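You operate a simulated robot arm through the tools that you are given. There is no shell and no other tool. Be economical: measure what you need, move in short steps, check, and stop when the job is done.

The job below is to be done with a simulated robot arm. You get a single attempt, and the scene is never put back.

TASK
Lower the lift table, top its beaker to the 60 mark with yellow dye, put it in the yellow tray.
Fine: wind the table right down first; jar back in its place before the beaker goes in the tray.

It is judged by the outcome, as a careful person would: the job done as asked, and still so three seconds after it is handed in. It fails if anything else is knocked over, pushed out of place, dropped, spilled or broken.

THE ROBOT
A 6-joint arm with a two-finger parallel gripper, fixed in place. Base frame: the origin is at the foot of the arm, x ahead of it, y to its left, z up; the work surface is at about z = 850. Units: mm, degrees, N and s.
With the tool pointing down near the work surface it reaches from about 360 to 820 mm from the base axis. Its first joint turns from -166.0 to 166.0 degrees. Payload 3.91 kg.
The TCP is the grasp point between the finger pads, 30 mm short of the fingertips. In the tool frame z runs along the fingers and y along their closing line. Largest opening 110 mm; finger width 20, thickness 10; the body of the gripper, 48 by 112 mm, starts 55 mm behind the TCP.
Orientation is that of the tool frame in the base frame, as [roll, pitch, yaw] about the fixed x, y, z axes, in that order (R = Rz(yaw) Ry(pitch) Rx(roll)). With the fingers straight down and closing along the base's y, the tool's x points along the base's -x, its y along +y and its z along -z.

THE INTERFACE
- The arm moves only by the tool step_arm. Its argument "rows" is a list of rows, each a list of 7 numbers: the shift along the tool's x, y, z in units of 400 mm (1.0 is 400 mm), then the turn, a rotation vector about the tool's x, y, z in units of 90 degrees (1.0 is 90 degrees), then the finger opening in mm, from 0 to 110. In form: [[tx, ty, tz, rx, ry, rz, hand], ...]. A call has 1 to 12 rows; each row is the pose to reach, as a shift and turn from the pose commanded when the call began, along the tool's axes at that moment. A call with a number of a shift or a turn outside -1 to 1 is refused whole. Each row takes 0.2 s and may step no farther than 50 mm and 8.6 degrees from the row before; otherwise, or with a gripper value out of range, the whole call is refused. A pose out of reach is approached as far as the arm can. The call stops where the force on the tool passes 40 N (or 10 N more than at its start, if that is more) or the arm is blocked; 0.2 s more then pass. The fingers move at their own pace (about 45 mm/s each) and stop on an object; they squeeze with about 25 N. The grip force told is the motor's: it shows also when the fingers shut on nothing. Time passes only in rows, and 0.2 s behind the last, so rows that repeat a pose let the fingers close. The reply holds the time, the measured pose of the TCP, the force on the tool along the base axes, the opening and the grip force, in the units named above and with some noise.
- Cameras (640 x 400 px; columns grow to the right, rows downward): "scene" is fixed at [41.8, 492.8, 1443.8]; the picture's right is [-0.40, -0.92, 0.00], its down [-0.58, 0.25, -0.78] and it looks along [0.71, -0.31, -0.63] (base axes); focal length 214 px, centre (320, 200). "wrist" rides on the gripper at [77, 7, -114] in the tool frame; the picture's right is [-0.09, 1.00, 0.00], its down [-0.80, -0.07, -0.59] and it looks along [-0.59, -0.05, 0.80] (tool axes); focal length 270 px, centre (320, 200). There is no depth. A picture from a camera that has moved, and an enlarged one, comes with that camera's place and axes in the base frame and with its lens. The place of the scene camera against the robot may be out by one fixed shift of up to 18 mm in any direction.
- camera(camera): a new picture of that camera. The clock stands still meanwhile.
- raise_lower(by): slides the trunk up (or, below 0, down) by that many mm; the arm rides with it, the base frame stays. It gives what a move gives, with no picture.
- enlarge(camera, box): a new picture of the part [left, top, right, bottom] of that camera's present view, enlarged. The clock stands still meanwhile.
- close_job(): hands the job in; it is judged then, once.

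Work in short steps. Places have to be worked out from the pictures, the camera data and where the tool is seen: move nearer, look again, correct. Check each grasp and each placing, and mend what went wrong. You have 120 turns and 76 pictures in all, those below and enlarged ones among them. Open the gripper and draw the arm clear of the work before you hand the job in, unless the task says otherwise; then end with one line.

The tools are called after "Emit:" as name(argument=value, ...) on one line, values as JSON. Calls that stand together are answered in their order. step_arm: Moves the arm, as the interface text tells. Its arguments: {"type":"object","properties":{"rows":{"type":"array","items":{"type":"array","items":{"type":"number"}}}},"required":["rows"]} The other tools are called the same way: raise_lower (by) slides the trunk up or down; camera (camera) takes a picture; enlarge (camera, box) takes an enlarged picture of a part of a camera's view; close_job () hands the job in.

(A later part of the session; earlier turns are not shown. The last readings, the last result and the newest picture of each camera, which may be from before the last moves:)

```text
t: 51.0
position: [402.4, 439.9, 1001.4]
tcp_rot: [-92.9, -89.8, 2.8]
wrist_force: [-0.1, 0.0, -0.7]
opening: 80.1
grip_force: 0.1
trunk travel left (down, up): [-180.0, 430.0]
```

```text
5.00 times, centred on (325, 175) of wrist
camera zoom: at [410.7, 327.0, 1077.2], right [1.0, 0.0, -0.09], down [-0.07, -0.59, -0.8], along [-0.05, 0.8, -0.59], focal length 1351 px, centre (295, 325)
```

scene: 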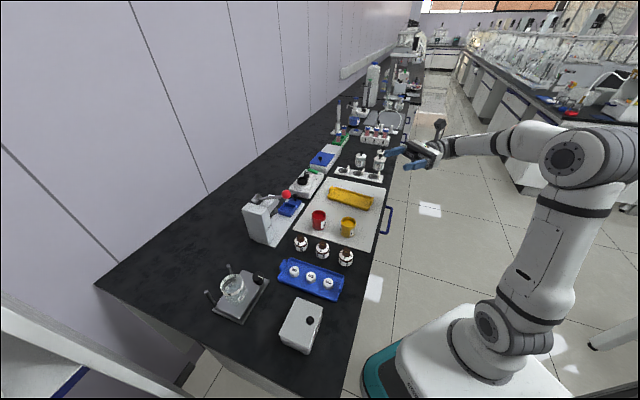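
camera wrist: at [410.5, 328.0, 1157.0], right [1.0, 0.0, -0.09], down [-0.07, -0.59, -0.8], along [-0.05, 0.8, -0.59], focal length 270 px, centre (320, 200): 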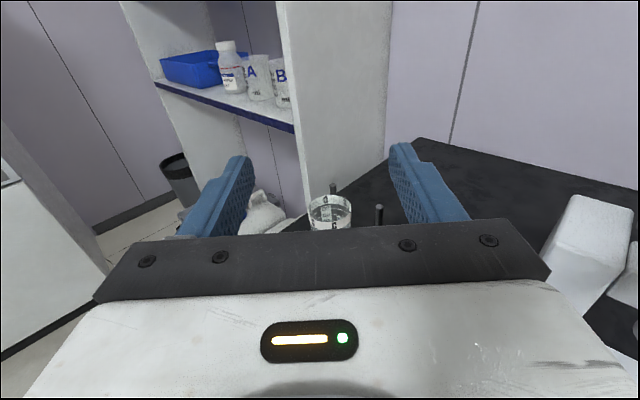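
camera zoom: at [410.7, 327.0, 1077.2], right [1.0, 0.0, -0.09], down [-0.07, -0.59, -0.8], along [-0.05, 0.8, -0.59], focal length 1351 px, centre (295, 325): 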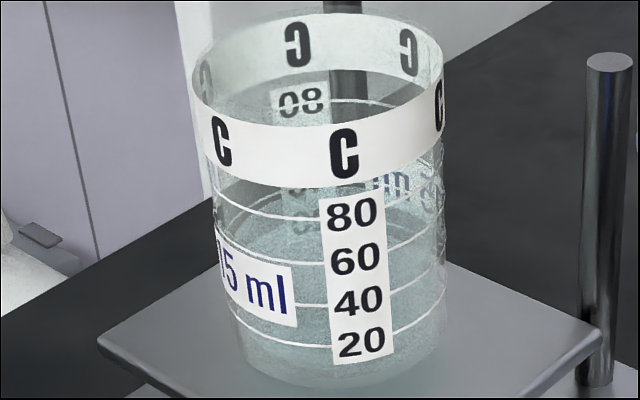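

The surface in the beaker looks to be at about 45, so it needs roughly 15 more to reach 60. Now back to the jar: raise, return to its right side, and tilt the fingers 15° down.

Emit:
raise_lower(by=80)

Emit:
step_arm(rows=[[0, 0.03, -0.1, 0, 0, 0, 80], [0, 0.06, -0.21, 0, 0, 0, 80], [0, 0.09, -0.32, 0, 0, 0, 80], [0, 0.12, -0.43, 0, 0, 0, 80], [0, 0.15, -0.54, 0, 0, 0, 80], [0, 0.18, -0.65, 0, 0, 0, 80], [0, 0.21, -0.76, 0, 0, 0, 80], [0, 0.24, -0.87, 0, 0, 0, 80], [0, 0.26, -0.95, 0, 0, 0, 80], [0, 0.27, -0.95, 0, -0.08, 0, 80], [0, 0.27, -0.95, 0, -0.167, 0, 80]])

Emit:
raise_lower(by=-120)

Emit:
camera(camera="wrist")

```text
t: 52.1
position: [404.8, 439.9, 1081.5]
tcp_rot: [-139.5, -90.0, 49.5]
wrist_force: [0.7, -0.3, -0.3]
opening: 80.0
grip_force: 0.0
trunk travel left (down, up): [-260.0, 350.0]
```

```text
t: 54.5
position: [513.9, 60.1, 1079.8]
tcp_rot: [-179.9, -74.9, 89.7]
wrist_force: [0.0, -0.7, -0.4]
opening: 80.1
grip_force: 0.1
trunk travel left (down, up): [-260.0, 350.0]
```

```text
t: 56.0
position: [513.2, 59.5, 959.4]
tcp_rot: [180.0, -74.9, 90.0]
wrist_force: [0.7, 0.5, -0.6]
opening: 80.0
grip_force: 0.1
trunk travel left (down, up): [-140.0, 470.0]
```

```text
38 pictures are left
camera wrist: at [520.2, -30.0, 1062.9], right [1.0, -0.02, -0.09], down [-0.07, -0.78, -0.62], along [-0.05, 0.62, -0.78], focal length 270 px, centre (320, 200)
```

wrist: 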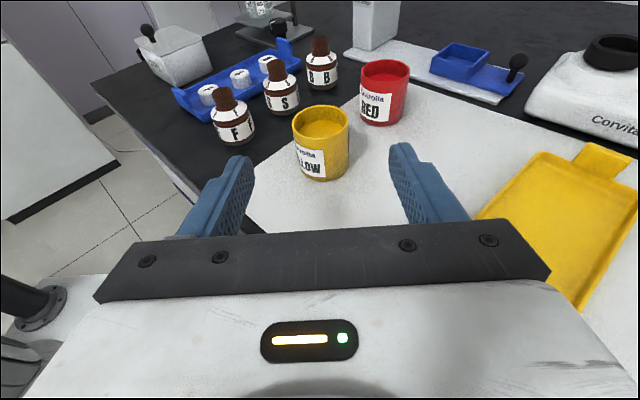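

Jar confirmed at about (513, 190), rim about z 906, with the hand aligned in x. I'll slide in most of the way along the tilted approach and check.

Emit:
step_arm(rows=[[-0.084, 0, 0.02, 0, 0, 0, 80], [-0.084, 0, 0.1, 0, 0, 0, 80], [-0.084, 0, 0.19, 0, 0, 0, 80], [-0.084, 0, 0.26, 0, 0, 0, 80]])

Emit:
camera(camera="wrist")

Emit:
enlarge(camera="scene", box=[310, 180, 420, 250])

```text
t: 57.0
position: [513.4, 153.0, 901.5]
tcp_rot: [-179.9, -75.0, 90.0]
wrist_force: [0.1, 0.3, -0.2]
opening: 80.1
grip_force: 0.1
trunk travel left (down, up): [-140.0, 470.0]
```

```text
37 pictures are left
camera wrist: at [520.9, 62.7, 1004.8], right [1.0, -0.02, -0.08], down [-0.07, -0.78, -0.62], along [-0.05, 0.62, -0.78], focal length 270 px, centre (320, 200)
```

wrist: 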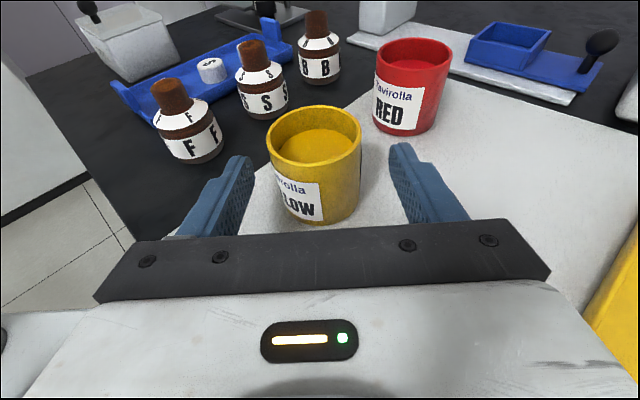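

```text
5.71 times, centred on (365, 215) of scene
camera zoom: at [41.8, 492.8, 1443.8], right [-0.4, -0.92, 0.0], down [-0.58, 0.25, -0.78], along [0.71, -0.31, -0.63], focal length 1226 px, centre (63, 114)
```

zoom: 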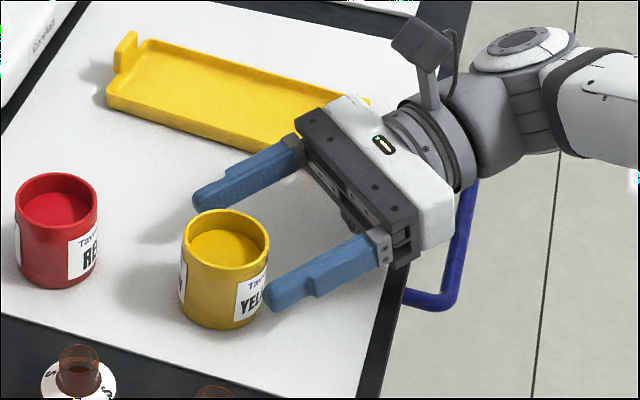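

Everything lines up: jar axis at y about 190, rim about 904. I'll go the last 38 mm and close.

Emit:
step_arm(rows=[[-0.002, 0, 0.05, 0, 0, 0, 80], [-0.004, -0.001, 0.0955, 0, 0, 0, 80], [-0.004, -0.001, 0.0955, 0, 0, 0, 60], [-0.004, -0.001, 0.0955, 0, 0, 0, 45], [-0.004, -0.001, 0.0955, 0, 0, 0, 45], [-0.004, -0.001, 0.0955, 0, 0, 0, 45]])

Emit:
camera(camera="wrist")

```text
t: 58.4
position: [511.7, 188.6, 889.3]
tcp_rot: [-180.0, -74.9, 90.0]
wrist_force: [0.1, 0.4, -0.3]
opening: 52.9
grip_force: 25.0
trunk travel left (down, up): [-140.0, 470.0]
```

```text
35 pictures are left
camera wrist: at [519.8, 99.1, 992.9], right [1.0, -0.02, -0.09], down [-0.07, -0.78, -0.62], along [-0.05, 0.62, -0.78], focal length 270 px, centre (320, 200)
```

wrist: 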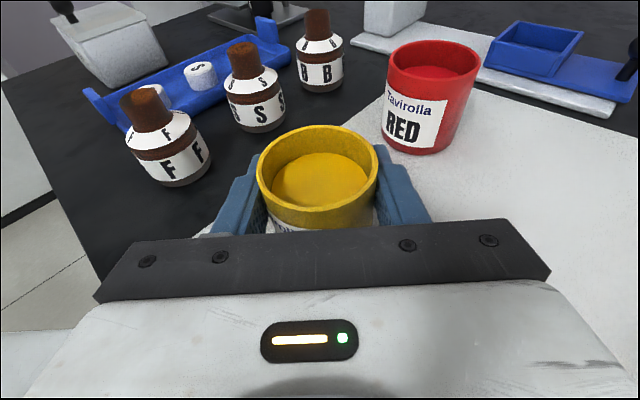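

The jar is held (52.9 mm, 25 N) with the TCP at (512, 188.6, 889.4) in its home place. I'll lift with the trunk and check.

Emit:
raise_lower(by=165)

Emit:
camera(camera="wrist")

```text
t: 60.3
position: [512.8, 189.4, 1054.4]
tcp_rot: [-179.9, -74.9, 90.0]
wrist_force: [-0.4, 0.5, 0.6]
opening: 45.2
grip_force: 0.1
trunk travel left (down, up): [-305.0, 305.0]
```

```text
34 pictures are left
camera wrist: at [519.9, 99.1, 1157.8], right [1.0, -0.02, -0.09], down [-0.07, -0.78, -0.62], along [-0.05, 0.62, -0.78], focal length 270 px, centre (320, 200)
```

wrist: 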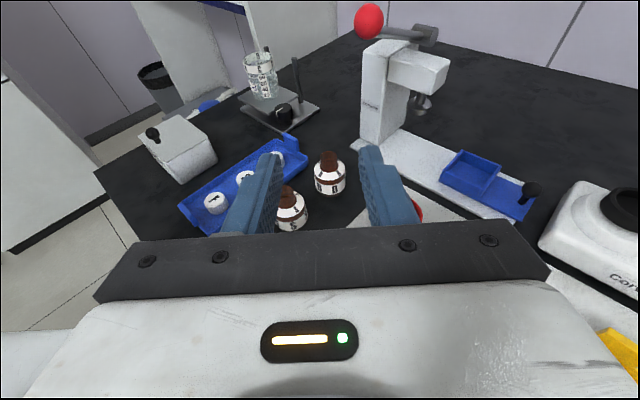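

The jar slipped out of the grip. I'll check whether it still stands.

Emit:
enlarge(camera="scene", box=[290, 170, 400, 260])

```text
4.44 times, centred on (345, 215) of scene
camera zoom: at [41.8, 492.8, 1443.8], right [-0.4, -0.92, 0.0], down [-0.58, 0.25, -0.78], along [0.71, -0.31, -0.63], focal length 953 px, centre (209, 133)
```

zoom: 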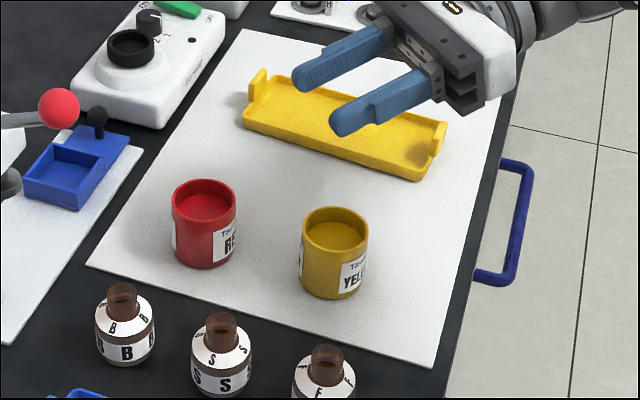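

The jar is still upright in its place, so the squeeze was just too light. I'll open, lower again, and close with a firmer command.

Emit:
step_arm(rows=[[0, 0, 0, 0, 0, 0, 82], [0, 0, 0, 0, 0, 0, 82], [0, 0, 0, 0, 0, 0, 82]])

Emit:
raise_lower(by=-167)

Emit:
step_arm(rows=[[0, 0, 0, 0, 0, 0, 82], [0, 0, 0, 0, 0, 0, 60], [0, 0, 0, 0, 0, 0, 30], [0, 0, 0, 0, 0, 0, 10], [0, 0, 0, 0, 0, 0, 10], [0, 0, 0, 0, 0, 0, 10], [0, 0, 0, 0, 0, 0, 10]])

Emit:
camera(camera="wrist")

```text
t: 61.1
position: [512.7, 188.3, 1054.4]
tcp_rot: [-180.0, -75.0, 89.9]
wrist_force: [0.1, 0.9, 1.2]
opening: 82.0
grip_force: 0.2
trunk travel left (down, up): [-305.0, 305.0]
```

```text
t: 63.0
position: [514.1, 189.0, 888.5]
tcp_rot: [180.0, -75.0, 90.0]
wrist_force: [-0.2, 0.6, 0.0]
opening: 81.9
grip_force: 0.0
trunk travel left (down, up): [-138.0, 472.0]
```

```text
t: 64.6
position: [512.3, 188.7, 888.3]
tcp_rot: [-179.9, -75.0, 90.0]
wrist_force: [-1.2, 0.3, -0.2]
opening: 52.3
grip_force: 25.8
trunk travel left (down, up): [-138.0, 472.0]
```

```text
32 pictures are left
camera wrist: at [519.8, 99.1, 990.9], right [1.0, -0.02, -0.09], down [-0.07, -0.78, -0.62], along [-0.05, 0.62, -0.78], focal length 270 px, centre (320, 200)
```

wrist: 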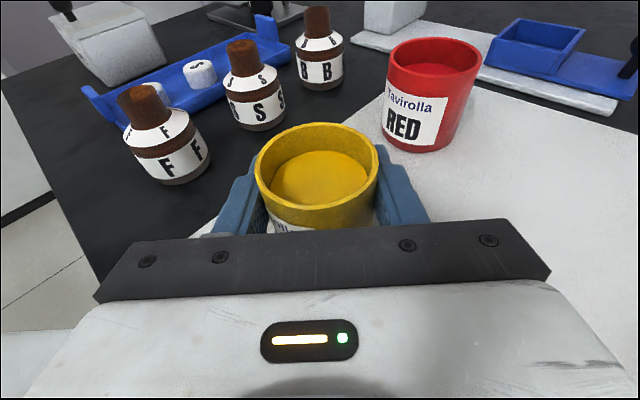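

Same 25 N squeeze. I'll lift slowly with the arm this time, 16 mm, and see whether the jar follows.

Emit:
step_arm(rows=[[0.006, 0, -0.0016, 0, 0, 0, 10], [0.012, 0, -0.0032, 0, 0, 0, 10], [0.02, 0, -0.0053, 0, 0, 0, 10], [0.029, 0, -0.0078, 0, 0, 0, 10], [0.0386, 0, -0.0104, 0, 0, 0, 10]])

Emit:
camera(camera="wrist")

```text
t: 65.8
position: [513.6, 189.8, 902.4]
tcp_rot: [180.0, -75.0, 90.0]
wrist_force: [0.1, 0.1, -1.5]
opening: 50.6
grip_force: 25.3
trunk travel left (down, up): [-138.0, 472.0]
```

```text
31 pictures are left
camera wrist: at [520.2, 99.2, 1005.9], right [1.0, -0.02, -0.08], down [-0.07, -0.78, -0.62], along [-0.05, 0.62, -0.78], focal length 270 px, centre (320, 200)
```

wrist: 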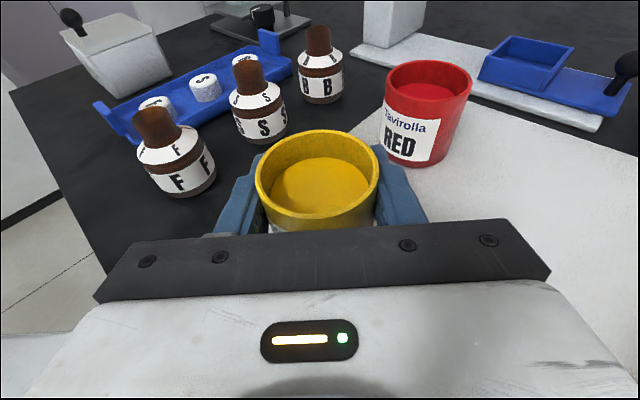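

The jar came up but slipped a few mm, and the opening reads lower than before. I'll hold still and see whether it creeps.

Emit:
step_arm(rows=[[0, 0, 0, 0, 0, 0, 10], [0, 0, 0, 0, 0, 0, 10], [0, 0, 0, 0, 0, 0, 10]])

Emit:
enlarge(camera="scene", box=[320, 190, 390, 240])

```text
t: 66.6
position: [513.5, 188.0, 902.0]
tcp_rot: [-179.9, -75.0, 89.9]
wrist_force: [0.6, 0.1, -2.5]
opening: 50.2
grip_force: 25.1
trunk travel left (down, up): [-138.0, 472.0]
```

```text
8.00 times, centred on (355, 215) of scene
camera zoom: at [41.8, 492.8, 1443.8], right [-0.4, -0.92, 0.0], down [-0.58, 0.25, -0.78], along [0.71, -0.31, -0.63], focal length 1716 px, centre (40, 80)
```

zoom: 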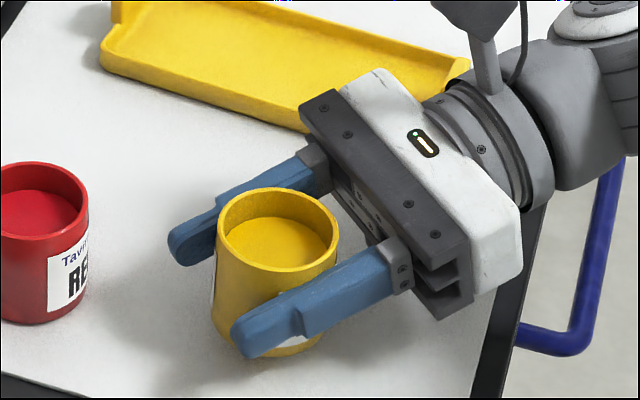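

The grip has settled at 50.2 mm and 25 N, carrying about 2 N. I'll lift another 20 mm slowly and compare the rim's place in the wrist view for slip.

Emit:
step_arm(rows=[[0.01, 0, -0.0027, 0, 0, 0, 5], [0.02, 0, -0.0054, 0, 0, 0, 5], [0.03, 0, -0.008, 0, 0, 0, 5], [0.04, 0, -0.0107, 0, 0, 0, 5], [0.05, 0, -0.0134, 0, 0, 0, 5]])

Emit:
camera(camera="wrist")

```text
t: 67.8
position: [512.9, 189.1, 923.7]
tcp_rot: [-179.9, -75.0, 89.9]
wrist_force: [-1.2, 0.2, -1.4]
opening: 49.7
grip_force: 24.8
trunk travel left (down, up): [-138.0, 472.0]
```

```text
29 pictures are left
camera wrist: at [519.8, 99.7, 1028.1], right [1.0, -0.02, -0.09], down [-0.07, -0.78, -0.62], along [-0.05, 0.62, -0.78], focal length 270 px, centre (320, 200)
```

wrist: 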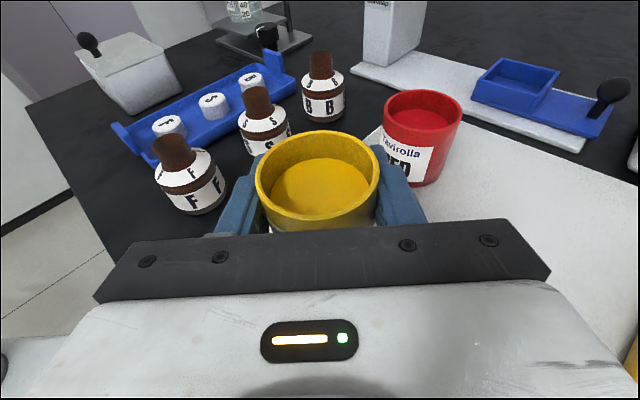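

No slip over this lift. Before travelling I'll hold 2.4 s to see whether the opening settles.

Emit:
step_arm(rows=[[0, 0, 0, 0, 0, 0, 0], [0, 0, 0, 0, 0, 0, 0], [0, 0, 0, 0, 0, 0, 0], [0, 0, 0, 0, 0, 0, 0], [0, 0, 0, 0, 0, 0, 0], [0, 0, 0, 0, 0, 0, 0], [0, 0, 0, 0, 0, 0, 0], [0, 0, 0, 0, 0, 0, 0], [0, 0, 0, 0, 0, 0, 0], [0, 0, 0, 0, 0, 0, 0], [0, 0, 0, 0, 0, 0, 0], [0, 0, 0, 0, 0, 0, 0]])

Emit:
enlarge(camera="scene", box=[320, 180, 390, 230])

```text
t: 70.4
position: [513.1, 188.4, 925.2]
tcp_rot: [-179.9, -75.0, 90.0]
wrist_force: [-0.2, -0.3, -2.6]
opening: 50.0
grip_force: 25.6
trunk travel left (down, up): [-138.0, 472.0]
```

```text
8.00 times, centred on (355, 205) of scene
camera zoom: at [41.8, 492.8, 1443.8], right [-0.4, -0.92, 0.0], down [-0.58, 0.25, -0.78], along [0.71, -0.31, -0.63], focal length 1716 px, centre (40, 160)
```

zoom: 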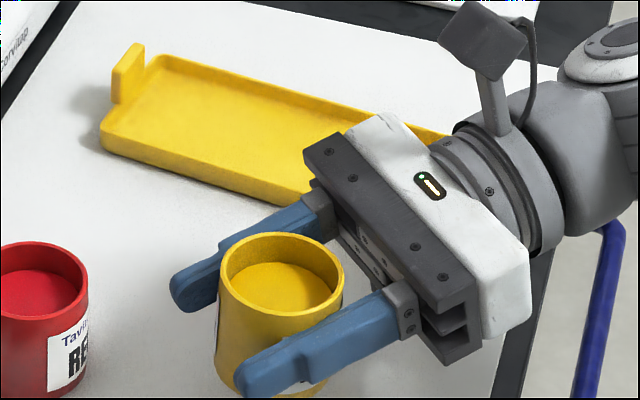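

The grip is stable at 50.0 mm, carrying about 2.5 N. Pouring sideways would run onto a finger, so I'll tip forward (+y) between the fingers instead. Now I'll carry it level, up and over to just short of the beaker.

Emit:
step_arm(rows=[[0.06, 0, -0.016, 0, 0, 0, 0], [0.17, 0, -0.0455, 0, 0, 0, 0], [0.2777, 0, -0.0745, 0, 0, 0, 0], [0.29, -0.016, -0.027, 0, 0, 0, 0], [0.314, -0.046, 0.061, 0, 0, 0, 0], [0.34, -0.079, 0.157, 0, 0, 0, 0], [0.365, -0.112, 0.252, 0, 0, 0, 0], [0.391, -0.144, 0.348, 0, 0, 0, 0], [0.416, -0.177, 0.444, 0, 0, 0, 0], [0.442, -0.21, 0.539, 0, 0, 0, 0], [0.465, -0.24, 0.627, 0, 0, 0, 0], [0.491, -0.2725, 0.7225, 0, 0, 0, 0]])

Emit:
camera(camera="wrist")

```text
t: 73.0
position: [405.5, 518.4, 1040.3]
tcp_rot: [-179.9, -75.1, 89.8]
wrist_force: [0.6, -0.1, -0.8]
opening: 49.7
grip_force: 25.1
trunk travel left (down, up): [-138.0, 472.0]
```

```text
27 pictures are left
camera wrist: at [412.0, 428.9, 1142.4], right [1.0, -0.02, -0.09], down [-0.07, -0.78, -0.62], along [-0.05, 0.62, -0.78], focal length 270 px, centre (320, 200)
```

wrist: 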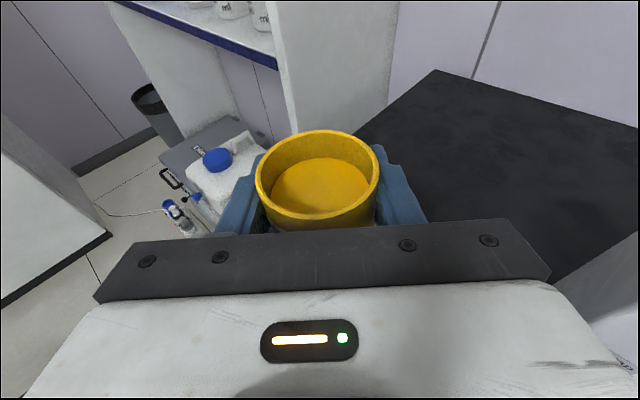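

The jar is steady and level. I'll move to the pour position, TCP (404, 556, 1000), and tip forward to 20°, just short of flow.

Emit:
step_arm(rows=[[-0.02, 0, 0.03, 0, 0, 0, 0], [-0.05, -0.002, 0.08, 0, 0, 0, 0], [-0.072, -0.003, 0.117, 0, 0, 0, 0], [-0.072, -0.003, 0.117, 0, -0.05, 0, 0], [-0.072, -0.003, 0.117, 0, -0.1, 0, 0], [-0.072, -0.003, 0.117, 0, -0.15, 0, 0], [-0.072, -0.003, 0.117, 0, -0.2, 0, 0]])

Emit:
camera(camera="wrist")

Emit:
enlarge(camera="scene", box=[195, 245, 285, 325])

```text
t: 74.6
position: [404.4, 556.5, 999.7]
tcp_rot: [-180.0, -57.0, 90.0]
wrist_force: [-0.1, 0.5, -1.7]
opening: 49.6
grip_force: 24.9
trunk travel left (down, up): [-138.0, 472.0]
```

```text
26 pictures are left
camera wrist: at [410.5, 503.5, 1125.8], right [1.0, -0.05, -0.07], down [-0.07, -0.94, -0.35], along [-0.05, 0.35, -0.94], focal length 270 px, centre (320, 200)
```

wrist: 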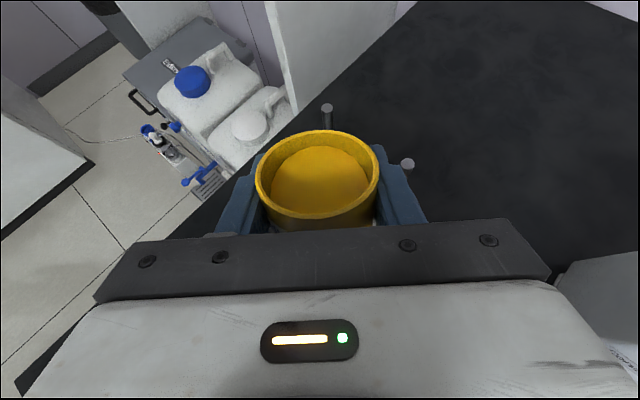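

```text
5.00 times, centred on (240, 285) of scene
camera zoom: at [41.8, 492.8, 1443.8], right [-0.4, -0.92, 0.0], down [-0.58, 0.25, -0.78], along [0.71, -0.31, -0.63], focal length 1072 px, centre (720, -225)
```

zoom: 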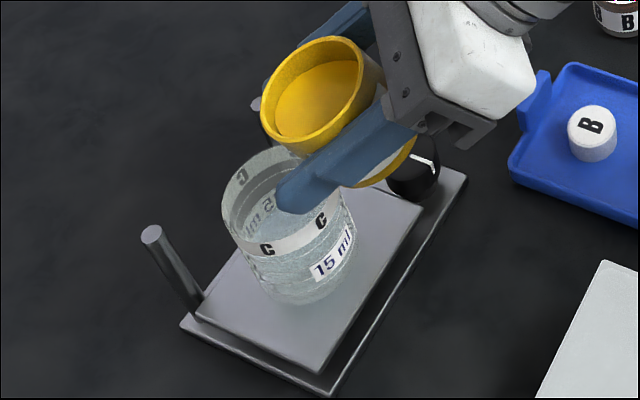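

The lip is over the beaker, just short of centre, with the dye surface near the rim. I'll tip another 5° and look.

Emit:
step_arm(rows=[[0, 0, 0, 0, -0.03, 0, 0], [0, 0, 0, 0, -0.06, 0, 0], [0, 0, 0, 0, -0.06, 0, 0]])

Emit:
enlarge(camera="scene", box=[195, 245, 285, 325])

```text
t: 75.4
position: [403.1, 556.7, 1000.8]
tcp_rot: [-180.0, -51.5, 89.9]
wrist_force: [-0.6, 0.2, -1.9]
opening: 49.5
grip_force: 25.1
trunk travel left (down, up): [-138.0, 472.0]
```

```text
5.00 times, centred on (240, 285) of scene
camera zoom: at [41.8, 492.8, 1443.8], right [-0.4, -0.92, 0.0], down [-0.58, 0.25, -0.78], along [0.71, -0.31, -0.63], focal length 1072 px, centre (720, -225)
```

zoom: 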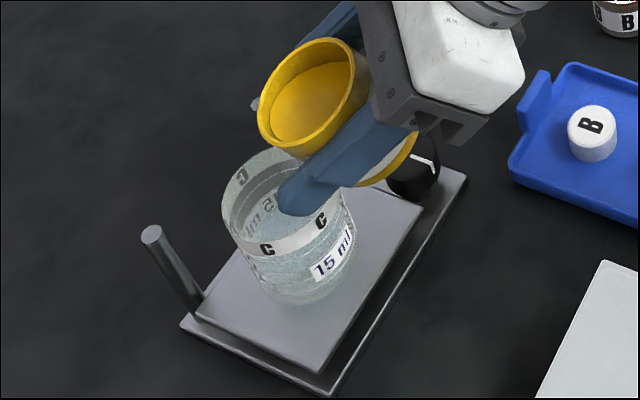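

No flow yet at 23.5°. Another 7°.

Emit:
step_arm(rows=[[0, 0, 0, 0, -0.03, 0, 0], [0, 0, 0, 0, -0.06, 0, 0], [0, 0, 0, 0, -0.08, 0, 0], [0, 0, 0, 0, -0.08, 0, 0]])

Emit:
enlarge(camera="scene", box=[195, 245, 285, 325])

```text
t: 76.4
position: [402.3, 557.0, 1000.1]
tcp_rot: [180.0, -44.2, 90.0]
wrist_force: [0.1, -0.8, -1.6]
opening: 49.9
grip_force: 24.9
trunk travel left (down, up): [-138.0, 472.0]
```

```text
5.00 times, centred on (240, 285) of scene
camera zoom: at [41.8, 492.8, 1443.8], right [-0.4, -0.92, 0.0], down [-0.58, 0.25, -0.78], along [0.71, -0.31, -0.63], focal length 1072 px, centre (720, -225)
```

zoom: 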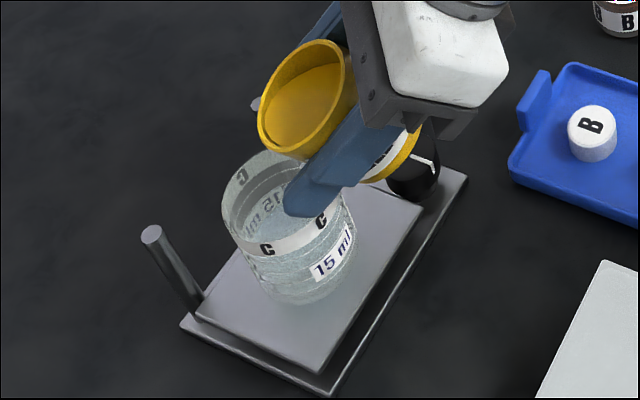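

The surface is almost at the lip at 31°. Another 4.5° with a short hold.

Emit:
step_arm(rows=[[0, 0, 0, 0, -0.025, 0, 0], [0, 0, 0, 0, -0.05, 0, 0], [0, 0, 0, 0, -0.05, 0, 0]])

Emit:
enlarge(camera="scene", box=[195, 245, 285, 325])

```text
t: 77.2
position: [402.5, 557.2, 999.0]
tcp_rot: [-180.0, -39.8, 90.0]
wrist_force: [0.0, -0.5, -1.1]
opening: 49.5
grip_force: 24.7
trunk travel left (down, up): [-138.0, 472.0]
```

```text
5.00 times, centred on (240, 285) of scene
camera zoom: at [41.8, 492.8, 1443.8], right [-0.4, -0.92, 0.0], down [-0.58, 0.25, -0.78], along [0.71, -0.31, -0.63], focal length 1072 px, centre (720, -225)
```

zoom: 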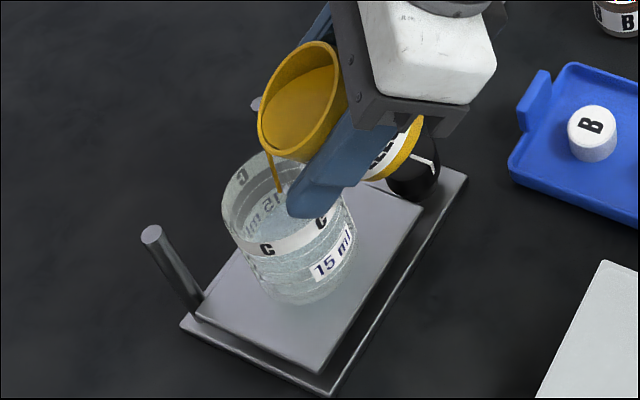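

A thin stream is landing inside the beaker. I'll hold 0.8 s and look at the level.

Emit:
step_arm(rows=[[0, 0, 0, 0, 0, 0, 0], [0, 0, 0, 0, 0, 0, 0], [0, 0, 0, 0, 0, 0, 0]])

Emit:
enlarge(camera="scene", box=[215, 255, 275, 315])

```text
t: 78.0
position: [401.7, 556.6, 999.0]
tcp_rot: [179.9, -39.9, 90.0]
wrist_force: [0.5, -0.5, -1.7]
opening: 49.9
grip_force: 24.9
trunk travel left (down, up): [-138.0, 472.0]
```

```text
6.67 times, centred on (245, 285) of scene
camera zoom: at [41.8, 492.8, 1443.8], right [-0.4, -0.92, 0.0], down [-0.58, 0.25, -0.78], along [0.71, -0.31, -0.63], focal length 1430 px, centre (820, -367)
```

zoom: 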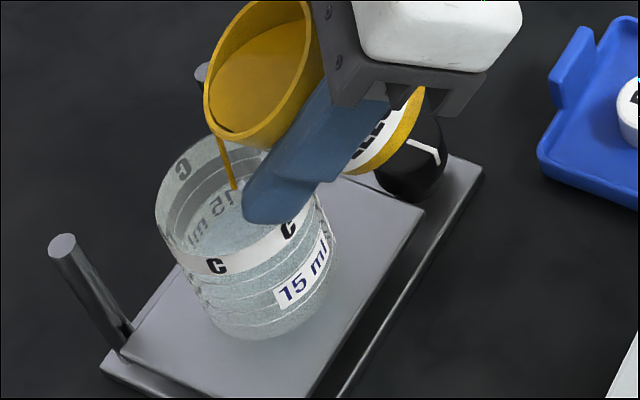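

The stream continues. I'll hold another second, tip back to stop the flow, and then check the level.

Emit:
step_arm(rows=[[0, 0, 0, 0, 0, 0, 0], [0, 0, 0, 0, 0, 0, 0], [0, 0, 0, 0, 0, 0, 0], [0, 0, 0, 0, 0.06, 0, 0], [0, 0, 0, 0, 0.14, 0, 0], [0, 0, 0, 0, 0.2, 0, 0]])

Emit:
enlarge(camera="scene", box=[215, 255, 275, 315])

```text
t: 79.4
position: [402.7, 556.5, 999.1]
tcp_rot: [179.8, -57.8, 90.0]
wrist_force: [-0.2, 0.4, -1.0]
opening: 49.6
grip_force: 24.8
trunk travel left (down, up): [-138.0, 472.0]
```

```text
6.67 times, centred on (245, 285) of scene
camera zoom: at [41.8, 492.8, 1443.8], right [-0.4, -0.92, 0.0], down [-0.58, 0.25, -0.78], along [0.71, -0.31, -0.63], focal length 1430 px, centre (820, -367)
```

zoom: 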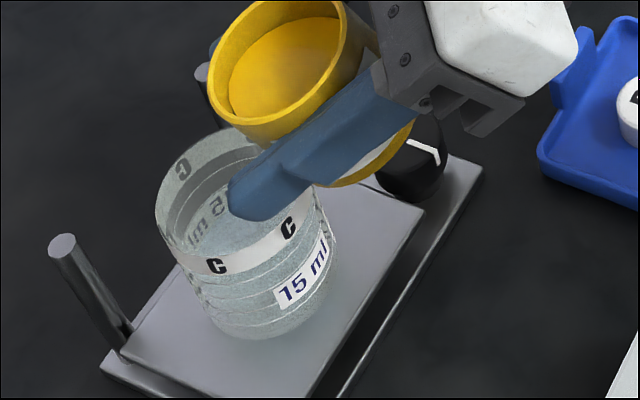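

No visible tint yet. A tight zoom on the beaker front to find the liquid line.

Emit:
enlarge(camera="scene", box=[226, 272, 266, 308])

```text
11.11 times, centred on (246, 290) of scene
camera zoom: at [41.8, 492.8, 1443.8], right [-0.4, -0.92, 0.0], down [-0.58, 0.25, -0.78], along [0.71, -0.31, -0.63], focal length 2383 px, centre (1142, -800)
```

zoom: 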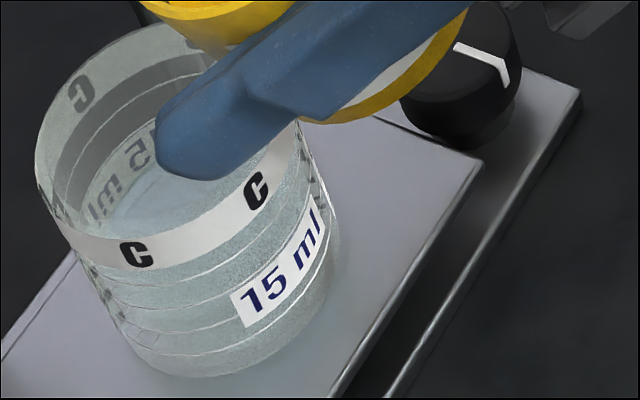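

The water looks unchanged, so little has flowed. I'll tip to 38° and watch during a longer pour.

Emit:
step_arm(rows=[[0, 0, 0, 0, -0.08, 0, 0], [0, 0, 0, 0, -0.16, 0, 0], [0, 0, 0, 0, -0.2, 0, 0], [0, 0, 0, 0, -0.23, 0, 0], [0, 0, 0, 0, -0.23, 0, 0], [0, 0, 0, 0, -0.23, 0, 0], [0, 0, 0, 0, -0.23, 0, 0]])

Emit:
enlarge(camera="scene", box=[220, 262, 270, 310])

```text
t: 81.0
position: [402.7, 556.9, 998.2]
tcp_rot: [-180.0, -37.1, 90.0]
wrist_force: [-0.8, 0.3, -1.8]
opening: 49.3
grip_force: 25.1
trunk travel left (down, up): [-138.0, 472.0]
```

```text
8.33 times, centred on (245, 286) of scene
camera zoom: at [41.8, 492.8, 1443.8], right [-0.4, -0.92, 0.0], down [-0.58, 0.25, -0.78], along [0.71, -0.31, -0.63], focal length 1787 px, centre (945, -517)
```

zoom: 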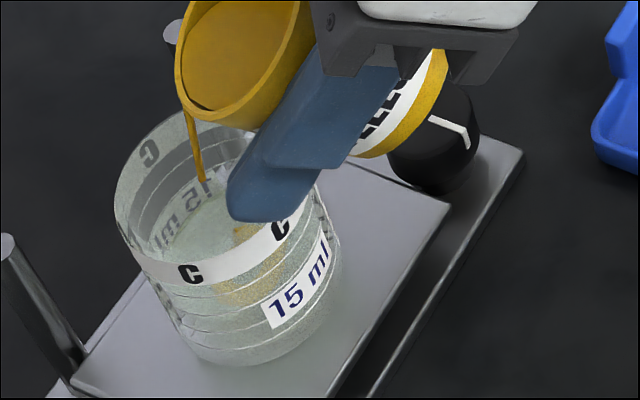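

Yellow is mixing in. I'll hold 1.2 s more at this tilt and look again.

Emit:
step_arm(rows=[[0, 0, 0, 0, -0.02, 0, 0], [0, 0, 0, 0, -0.02, 0, 0], [0, 0, 0, 0, -0.02, 0, 0], [0, 0, 0, 0, -0.02, 0, 0], [0, 0, 0, 0, -0.02, 0, 0]])

Emit:
enlarge(camera="scene", box=[226, 272, 266, 308])

```text
t: 82.2
position: [402.8, 557.3, 998.5]
tcp_rot: [180.0, -35.5, 89.9]
wrist_force: [0.1, 0.2, -2.2]
opening: 49.6
grip_force: 24.6
trunk travel left (down, up): [-138.0, 472.0]
```

```text
11.11 times, centred on (246, 290) of scene
camera zoom: at [41.8, 492.8, 1443.8], right [-0.4, -0.92, 0.0], down [-0.58, 0.25, -0.78], along [0.71, -0.31, -0.63], focal length 2383 px, centre (1142, -800)
```

zoom: 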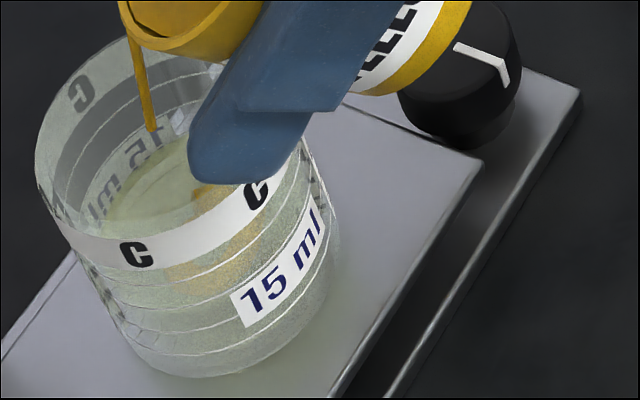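

It's clearly tinted now. I'll tip the jar level to stop and shift sideways so the wrist camera can read the beaker from the side.

Emit:
step_arm(rows=[[0, 0, 0, 0, 0.08, 0, 0], [0, 0, 0, 0, 0.17, 0, 0], [0, 0, 0, 0, 0.26, 0, 0], [0, 0, 0, 0, 0.35, 0, 0], [0, 0, 0, 0, 0.44, 0, 0]])

Emit:
step_arm(rows=[[0.02, -0.05, -0.08, 0, 0, 0, 0], [0.0, -0.12, -0.15, 0, 0, 0, 0], [-0.02, -0.2, -0.21, 0, 0, 0, 0], [-0.04, -0.27, -0.25, 0, 0, 0, 0], [-0.065, -0.33, -0.27, 0, 0, 0, 0]])

Emit:
camera(camera="wrist")

```text
t: 83.4
position: [403.2, 556.3, 998.1]
tcp_rot: [179.7, -75.0, 90.0]
wrist_force: [0.4, 0.4, -0.4]
opening: 49.5
grip_force: 25.0
trunk travel left (down, up): [-138.0, 472.0]
```

```text
t: 84.6
position: [272.7, 443.6, 1001.6]
tcp_rot: [-180.0, -75.0, 90.1]
wrist_force: [0.5, 0.3, -1.5]
opening: 49.7
grip_force: 25.0
trunk travel left (down, up): [-138.0, 472.0]
```

```text
16 pictures are left
camera wrist: at [278.5, 354.1, 1104.8], right [1.0, -0.02, -0.09], down [-0.07, -0.78, -0.62], along [-0.05, 0.62, -0.78], focal length 270 px, centre (320, 200)
```

wrist: 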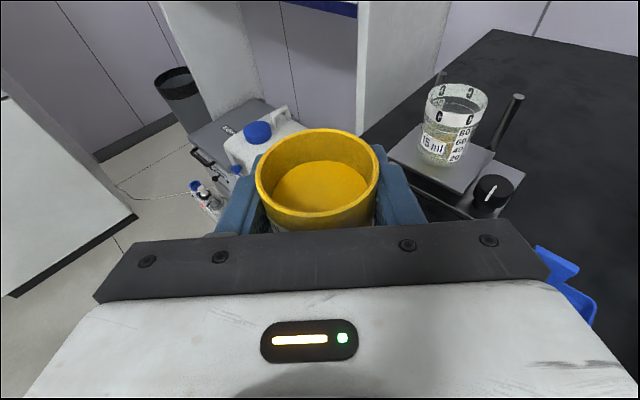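

The beaker is in clear view. Zooming tightly.

Emit:
enlarge(camera="wrist", box=[408, 78, 500, 172])

```text
4.26 times, centred on (454, 125) of wrist
camera zoom: at [278.5, 354.1, 1104.8], right [1.0, -0.02, -0.09], down [-0.07, -0.78, -0.62], along [-0.05, 0.62, -0.78], focal length 1150 px, centre (-250, 519)
```

zoom: 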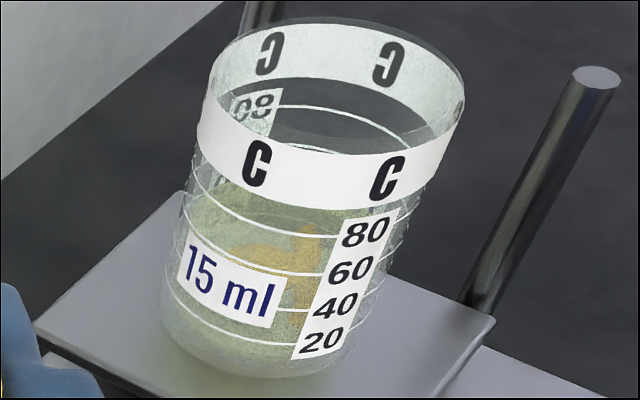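

I'll take one closer zoom to find the surface line relative to the 60 ring.

Emit:
enlarge(camera="wrist", box=[428, 98, 476, 134])

```text
11.11 times, centred on (452, 116) of wrist
camera zoom: at [278.5, 354.1, 1104.8], right [1.0, -0.02, -0.09], down [-0.07, -0.78, -0.62], along [-0.05, 0.62, -0.78], focal length 3003 px, centre (-1147, 1133)
```

zoom: 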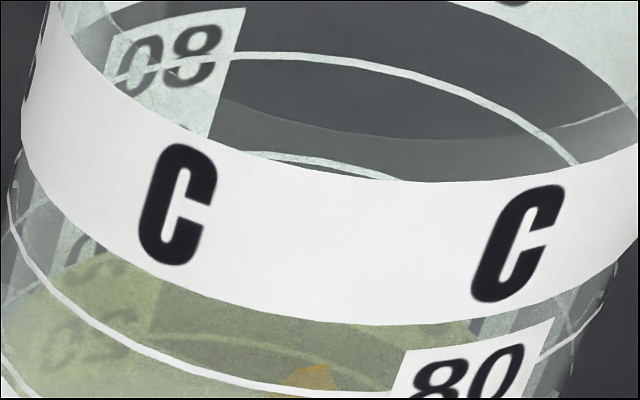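

The ring zoom shows the surface at roughly 47, on the way from 40 to the back 60 ring. I'll go back to the pour position, tip to 42°, and hold. The tilt limits how much can run out.

Emit:
step_arm(rows=[[0.025, 0.06, 0.02, 0, 0, 0, 0], [0.045, 0.13, 0.06, 0, 0, 0, 0], [0.065, 0.21, 0.12, 0, 0, 0, 0], [0.085, 0.28, 0.19, 0, 0, 0, 0], [0.065, 0.33, 0.27, 0, 0, 0, 0], [0.065, 0.33, 0.27, 0, -0.08, 0, 0], [0.065, 0.33, 0.27, 0, -0.17, 0, 0], [0.065, 0.33, 0.27, 0, -0.26, 0, 0]])

Emit:
step_arm(rows=[[0, 0, 0, 0, -0.09, 0, 0], [0, 0, 0, 0, -0.15, 0, 0], [0, 0, 0, 0, -0.19, 0, 0], [0, 0, 0, 0, -0.2067, 0, 0], [0, 0, 0, 0, -0.2067, 0, 0], [0, 0, 0, 0, -0.2067, 0, 0], [0, 0, 0, 0, -0.2067, 0, 0], [0, 0, 0, 0, -0.2067, 0, 0], [0, 0, 0, 0, -0.2067, 0, 0], [0, 0, 0, 0, -0.2067, 0, 0], [0, 0, 0, 0, -0.2067, 0, 0], [0, 0, 0, 0, -0.2067, 0, 0]])

Emit:
enlarge(camera="scene", box=[220, 262, 270, 310])

```text
t: 86.4
position: [403.4, 557.1, 1000.0]
tcp_rot: [-179.9, -51.5, 89.8]
wrist_force: [-0.8, 0.1, -0.3]
opening: 49.6
grip_force: 25.1
trunk travel left (down, up): [-138.0, 472.0]
```

```text
t: 89.0
position: [402.1, 558.1, 999.4]
tcp_rot: [179.9, -33.0, 90.0]
wrist_force: [0.0, -0.5, -2.0]
opening: 49.7
grip_force: 24.7
trunk travel left (down, up): [-138.0, 472.0]
```

```text
8.33 times, centred on (245, 286) of scene
camera zoom: at [41.8, 492.8, 1443.8], right [-0.4, -0.92, 0.0], down [-0.58, 0.25, -0.78], along [0.71, -0.31, -0.63], focal length 1787 px, centre (945, -517)
```

zoom: 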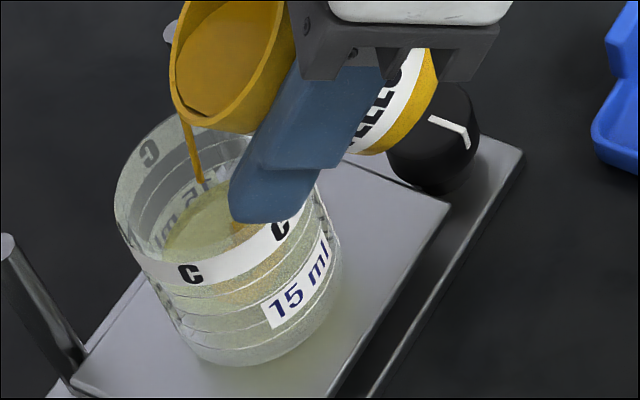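

The stream is still thin. I'll hold 1.6 s more, then level and go back to the side view.

Emit:
step_arm(rows=[[0, 0, 0, 0, 0, 0, 0], [0, 0, 0, 0, 0, 0, 0], [0, 0, 0, 0, 0, 0, 0], [0, 0, 0, 0, 0, 0, 0], [0, 0, 0, 0, 0, 0, 0], [0, 0, 0, 0, 0, 0, 0], [0, 0, 0, 0, 0.09, 0, 0], [0, 0, 0, 0, 0.18, 0, 0], [0, 0, 0, 0, 0.27, 0, 0], [0, 0, 0, 0, 0.36, 0, 0], [0, 0, 0, 0, 0.45, 0, 0], [0, 0, 0, 0, 0.467, 0, 0]])

Emit:
step_arm(rows=[[0.02, -0.05, -0.08, 0, 0, 0, 0], [0.0, -0.12, -0.15, 0, 0, 0, 0], [-0.02, -0.2, -0.21, 0, 0, 0, 0], [-0.04, -0.27, -0.25, 0, 0, 0, 0], [-0.065, -0.33, -0.27, 0, 0, 0, 0]])

Emit:
enlarge(camera="wrist", box=[424, 90, 484, 144])

```text
t: 91.6
position: [403.2, 556.3, 998.5]
tcp_rot: [180.0, -75.1, 90.0]
wrist_force: [0.8, 0.6, -2.2]
opening: 49.8
grip_force: 24.7
trunk travel left (down, up): [-138.0, 472.0]
```

```text
t: 92.8
position: [269.0, 445.4, 1002.6]
tcp_rot: [-179.9, -75.0, 89.9]
wrist_force: [0.2, 0.2, -1.1]
opening: 49.9
grip_force: 25.2
trunk travel left (down, up): [-138.0, 472.0]
```

```text
7.41 times, centred on (454, 117) of wrist
camera zoom: at [276.1, 356.3, 1105.8], right [1.0, -0.02, -0.09], down [-0.07, -0.78, -0.62], along [-0.05, 0.62, -0.78], focal length 2002 px, centre (-673, 815)
```

zoom: 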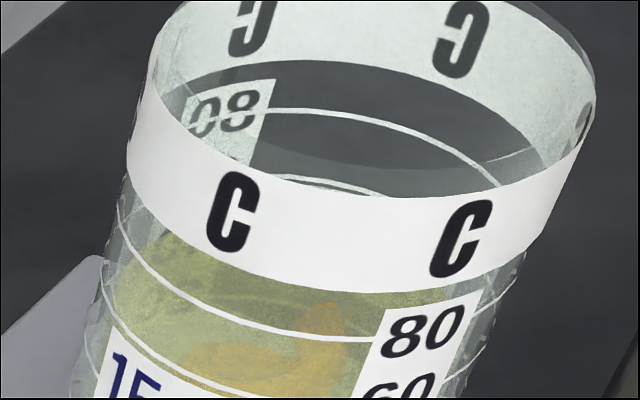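

The surface is now about 50. The back 60 ring is visible above the band, which gives a clear target. I'll pour again, tipping to 46° for about 3 s.

Emit:
step_arm(rows=[[0.025, 0.06, 0.02, 0, 0, 0, 0], [0.045, 0.13, 0.06, 0, 0, 0, 0], [0.065, 0.21, 0.12, 0, 0, 0, 0], [0.085, 0.28, 0.19, 0, 0, 0, 0], [0.065, 0.33, 0.27, 0, 0, 0, 0], [0.065, 0.33, 0.27, 0, -0.09, 0, 0], [0.065, 0.33, 0.27, 0, -0.18, 0, 0], [0.065, 0.33, 0.27, 0, -0.27, 0, 0], [0.065, 0.33, 0.27, 0, -0.36, 0, 0]])

Emit:
step_arm(rows=[[0, 0, 0, 0, -0.06, 0, 0], [0, 0, 0, 0, -0.11, 0, 0], [0, 0, 0, 0, -0.15, 0, 0], [0, 0, 0, 0, -0.15, 0, 0], [0, 0, 0, 0, -0.15, 0, 0], [0, 0, 0, 0, -0.15, 0, 0], [0, 0, 0, 0, -0.15, 0, 0], [0, 0, 0, 0, -0.15, 0, 0], [0, 0, 0, 0, -0.15, 0, 0], [0, 0, 0, 0, -0.15, 0, 0], [0, 0, 0, 0, -0.15, 0, 0], [0, 0, 0, 0, -0.15, 0, 0]])

Emit:
step_arm(rows=[[0, 0, 0, 0, 0, 0, 0], [0, 0, 0, 0, 0, 0, 0], [0, 0, 0, 0, 0.09, 0, 0], [0, 0, 0, 0, 0.18, 0, 0], [0, 0, 0, 0, 0.27, 0, 0], [0, 0, 0, 0, 0.36, 0, 0], [0, 0, 0, 0, 0.45, 0, 0], [0, 0, 0, 0, 0.51, 0, 0]])

Emit:
step_arm(rows=[[0.02, -0.05, -0.08, 0, 0, 0, 0], [0.0, -0.12, -0.15, 0, 0, 0, 0], [-0.02, -0.2, -0.21, 0, 0, 0, 0], [-0.04, -0.27, -0.25, 0, 0, 0, 0], [-0.065, -0.33, -0.27, 0, 0, 0, 0]])

Emit:
enlarge(camera="wrist", box=[424, 90, 484, 144])

```text
t: 94.8
position: [402.6, 555.9, 1000.6]
tcp_rot: [-180.0, -42.5, 89.9]
wrist_force: [-0.6, -0.2, -1.4]
opening: 49.9
grip_force: 25.3
trunk travel left (down, up): [-138.0, 472.0]
```

```text
t: 97.4
position: [402.8, 557.2, 999.7]
tcp_rot: [-180.0, -29.1, 90.0]
wrist_force: [0.4, 0.6, -1.2]
opening: 49.4
grip_force: 25.2
trunk travel left (down, up): [-138.0, 472.0]
```

```text
t: 99.2
position: [401.5, 556.0, 999.9]
tcp_rot: [179.9, -75.0, 90.2]
wrist_force: [0.3, -0.6, -1.1]
opening: 49.7
grip_force: 25.2
trunk travel left (down, up): [-138.0, 472.0]
```

```text
t: 100.4
position: [269.9, 443.9, 1000.2]
tcp_rot: [-180.0, -75.0, 90.1]
wrist_force: [0.3, -0.2, -0.4]
opening: 49.7
grip_force: 25.0
trunk travel left (down, up): [-138.0, 472.0]
```

```text
7.41 times, centred on (454, 117) of wrist
camera zoom: at [277.1, 353.1, 1103.3], right [1.0, -0.02, -0.08], down [-0.07, -0.78, -0.62], along [-0.05, 0.62, -0.78], focal length 2002 px, centre (-673, 815)
```

zoom: 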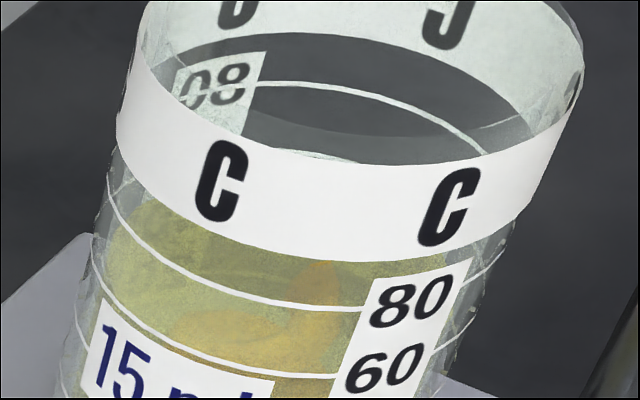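

The surface looks about 56, just under the back 60 ring. One more short pour at 47°.

Emit:
step_arm(rows=[[0.025, 0.06, 0.02, 0, 0, 0, 0], [0.045, 0.13, 0.06, 0, 0, 0, 0], [0.065, 0.21, 0.12, 0, 0, 0, 0], [0.085, 0.28, 0.19, 0, 0, 0, 0], [0.065, 0.33, 0.27, 0, 0, 0, 0], [0.065, 0.33, 0.27, 0, -0.09, 0, 0], [0.065, 0.33, 0.27, 0, -0.18, 0, 0], [0.065, 0.33, 0.27, 0, -0.27, 0, 0], [0.065, 0.33, 0.27, 0, -0.36, 0, 0]])

Emit:
step_arm(rows=[[0, 0, 0, 0, -0.06, 0, 0], [0, 0, 0, 0, -0.11, 0, 0], [0, 0, 0, 0, -0.162, 0, 0], [0, 0, 0, 0, -0.162, 0, 0], [0, 0, 0, 0, -0.162, 0, 0], [0, 0, 0, 0, -0.162, 0, 0], [0, 0, 0, 0, -0.162, 0, 0], [0, 0, 0, 0, -0.162, 0, 0], [0, 0, 0, 0, -0.162, 0, 0], [0, 0, 0, 0, -0.162, 0, 0], [0, 0, 0, 0, -0.162, 0, 0]])

Emit:
step_arm(rows=[[0, 0, 0, 0, 0, 0, 0], [0, 0, 0, 0, 0.09, 0, 0], [0, 0, 0, 0, 0.18, 0, 0], [0, 0, 0, 0, 0.27, 0, 0], [0, 0, 0, 0, 0.36, 0, 0], [0, 0, 0, 0, 0.45, 0, 0], [0, 0, 0, 0, 0.522, 0, 0]])

Emit:
step_arm(rows=[[0.02, -0.05, -0.08, 0, 0, 0, 0], [0.0, -0.12, -0.15, 0, 0, 0, 0], [-0.02, -0.2, -0.21, 0, 0, 0, 0], [-0.04, -0.27, -0.25, 0, 0, 0, 0], [-0.065, -0.33, -0.27, 0, 0, 0, 0]])

Emit:
enlarge(camera="wrist", box=[420, 85, 484, 144])

```text
t: 102.4
position: [402.7, 557.3, 999.7]
tcp_rot: [-180.0, -42.6, 90.1]
wrist_force: [0.5, -0.4, -2.4]
opening: 49.6
grip_force: 24.9
trunk travel left (down, up): [-138.0, 472.0]
```

```text
t: 104.8
position: [402.8, 557.3, 999.0]
tcp_rot: [-179.9, -28.0, 90.0]
wrist_force: [-0.3, 0.1, -2.4]
opening: 49.7
grip_force: 25.0
trunk travel left (down, up): [-138.0, 472.0]
```

```text
t: 106.4
position: [403.0, 556.4, 999.0]
tcp_rot: [179.9, -74.9, 90.1]
wrist_force: [-0.2, 0.1, -1.1]
opening: 49.8
grip_force: 25.2
trunk travel left (down, up): [-138.0, 472.0]
```

```text
t: 107.6
position: [271.1, 444.6, 1001.0]
tcp_rot: [180.0, -75.0, 89.9]
wrist_force: [-0.4, 0.2, -2.1]
opening: 49.8
grip_force: 24.8
trunk travel left (down, up): [-138.0, 472.0]
```

```text
6.78 times, centred on (452, 114) of wrist
camera zoom: at [277.0, 354.6, 1103.9], right [1.0, -0.02, -0.09], down [-0.07, -0.78, -0.62], along [-0.05, 0.62, -0.78], focal length 1832 px, centre (-575, 780)
```

zoom: 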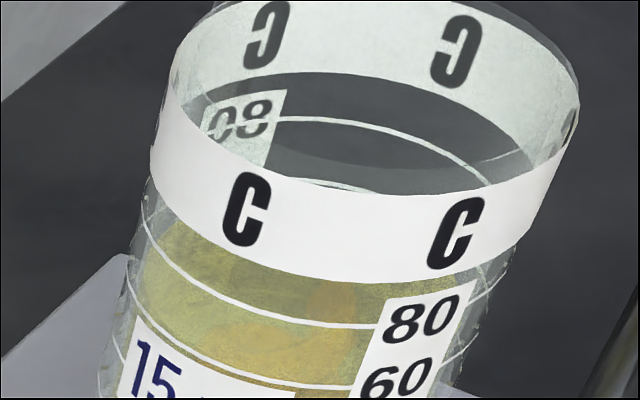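

The band hides the back edge at this angle. The scene camera looks down more steeply and is now unobstructed, so I'll zoom in there.

Emit:
enlarge(camera="scene", box=[224, 268, 260, 300])

```text
12.50 times, centred on (242, 284) of scene
camera zoom: at [41.8, 492.8, 1443.8], right [-0.4, -0.92, 0.0], down [-0.58, 0.25, -0.78], along [0.71, -0.31, -0.63], focal length 2681 px, centre (1295, -850)
```

zoom: 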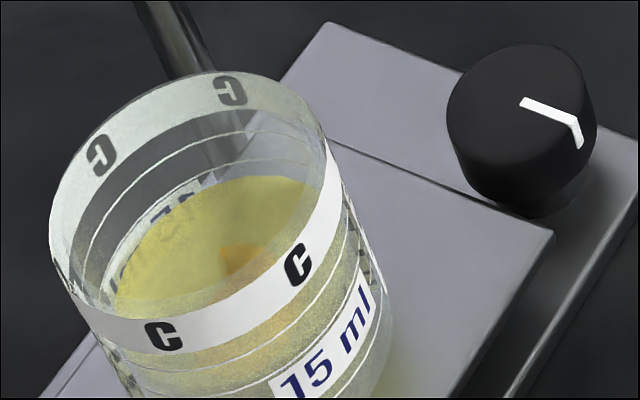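

That's a clear view: the surface back edge lies just under a back ring. I'll zoom further to tell which ring and how far.

Emit:
enlarge(camera="scene", box=[225, 273, 245, 294])

```text
16.00 times, centred on (235, 284) of scene
camera zoom: at [41.8, 492.8, 1443.8], right [-0.4, -0.92, 0.0], down [-0.58, 0.25, -0.78], along [0.71, -0.31, -0.63], focal length 3432 px, centre (1680, -1136)
```

zoom: 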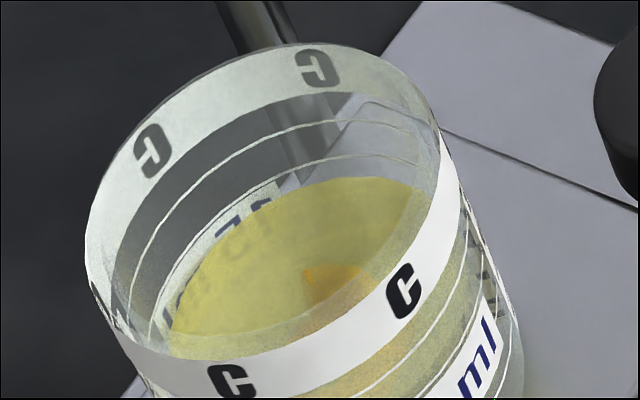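

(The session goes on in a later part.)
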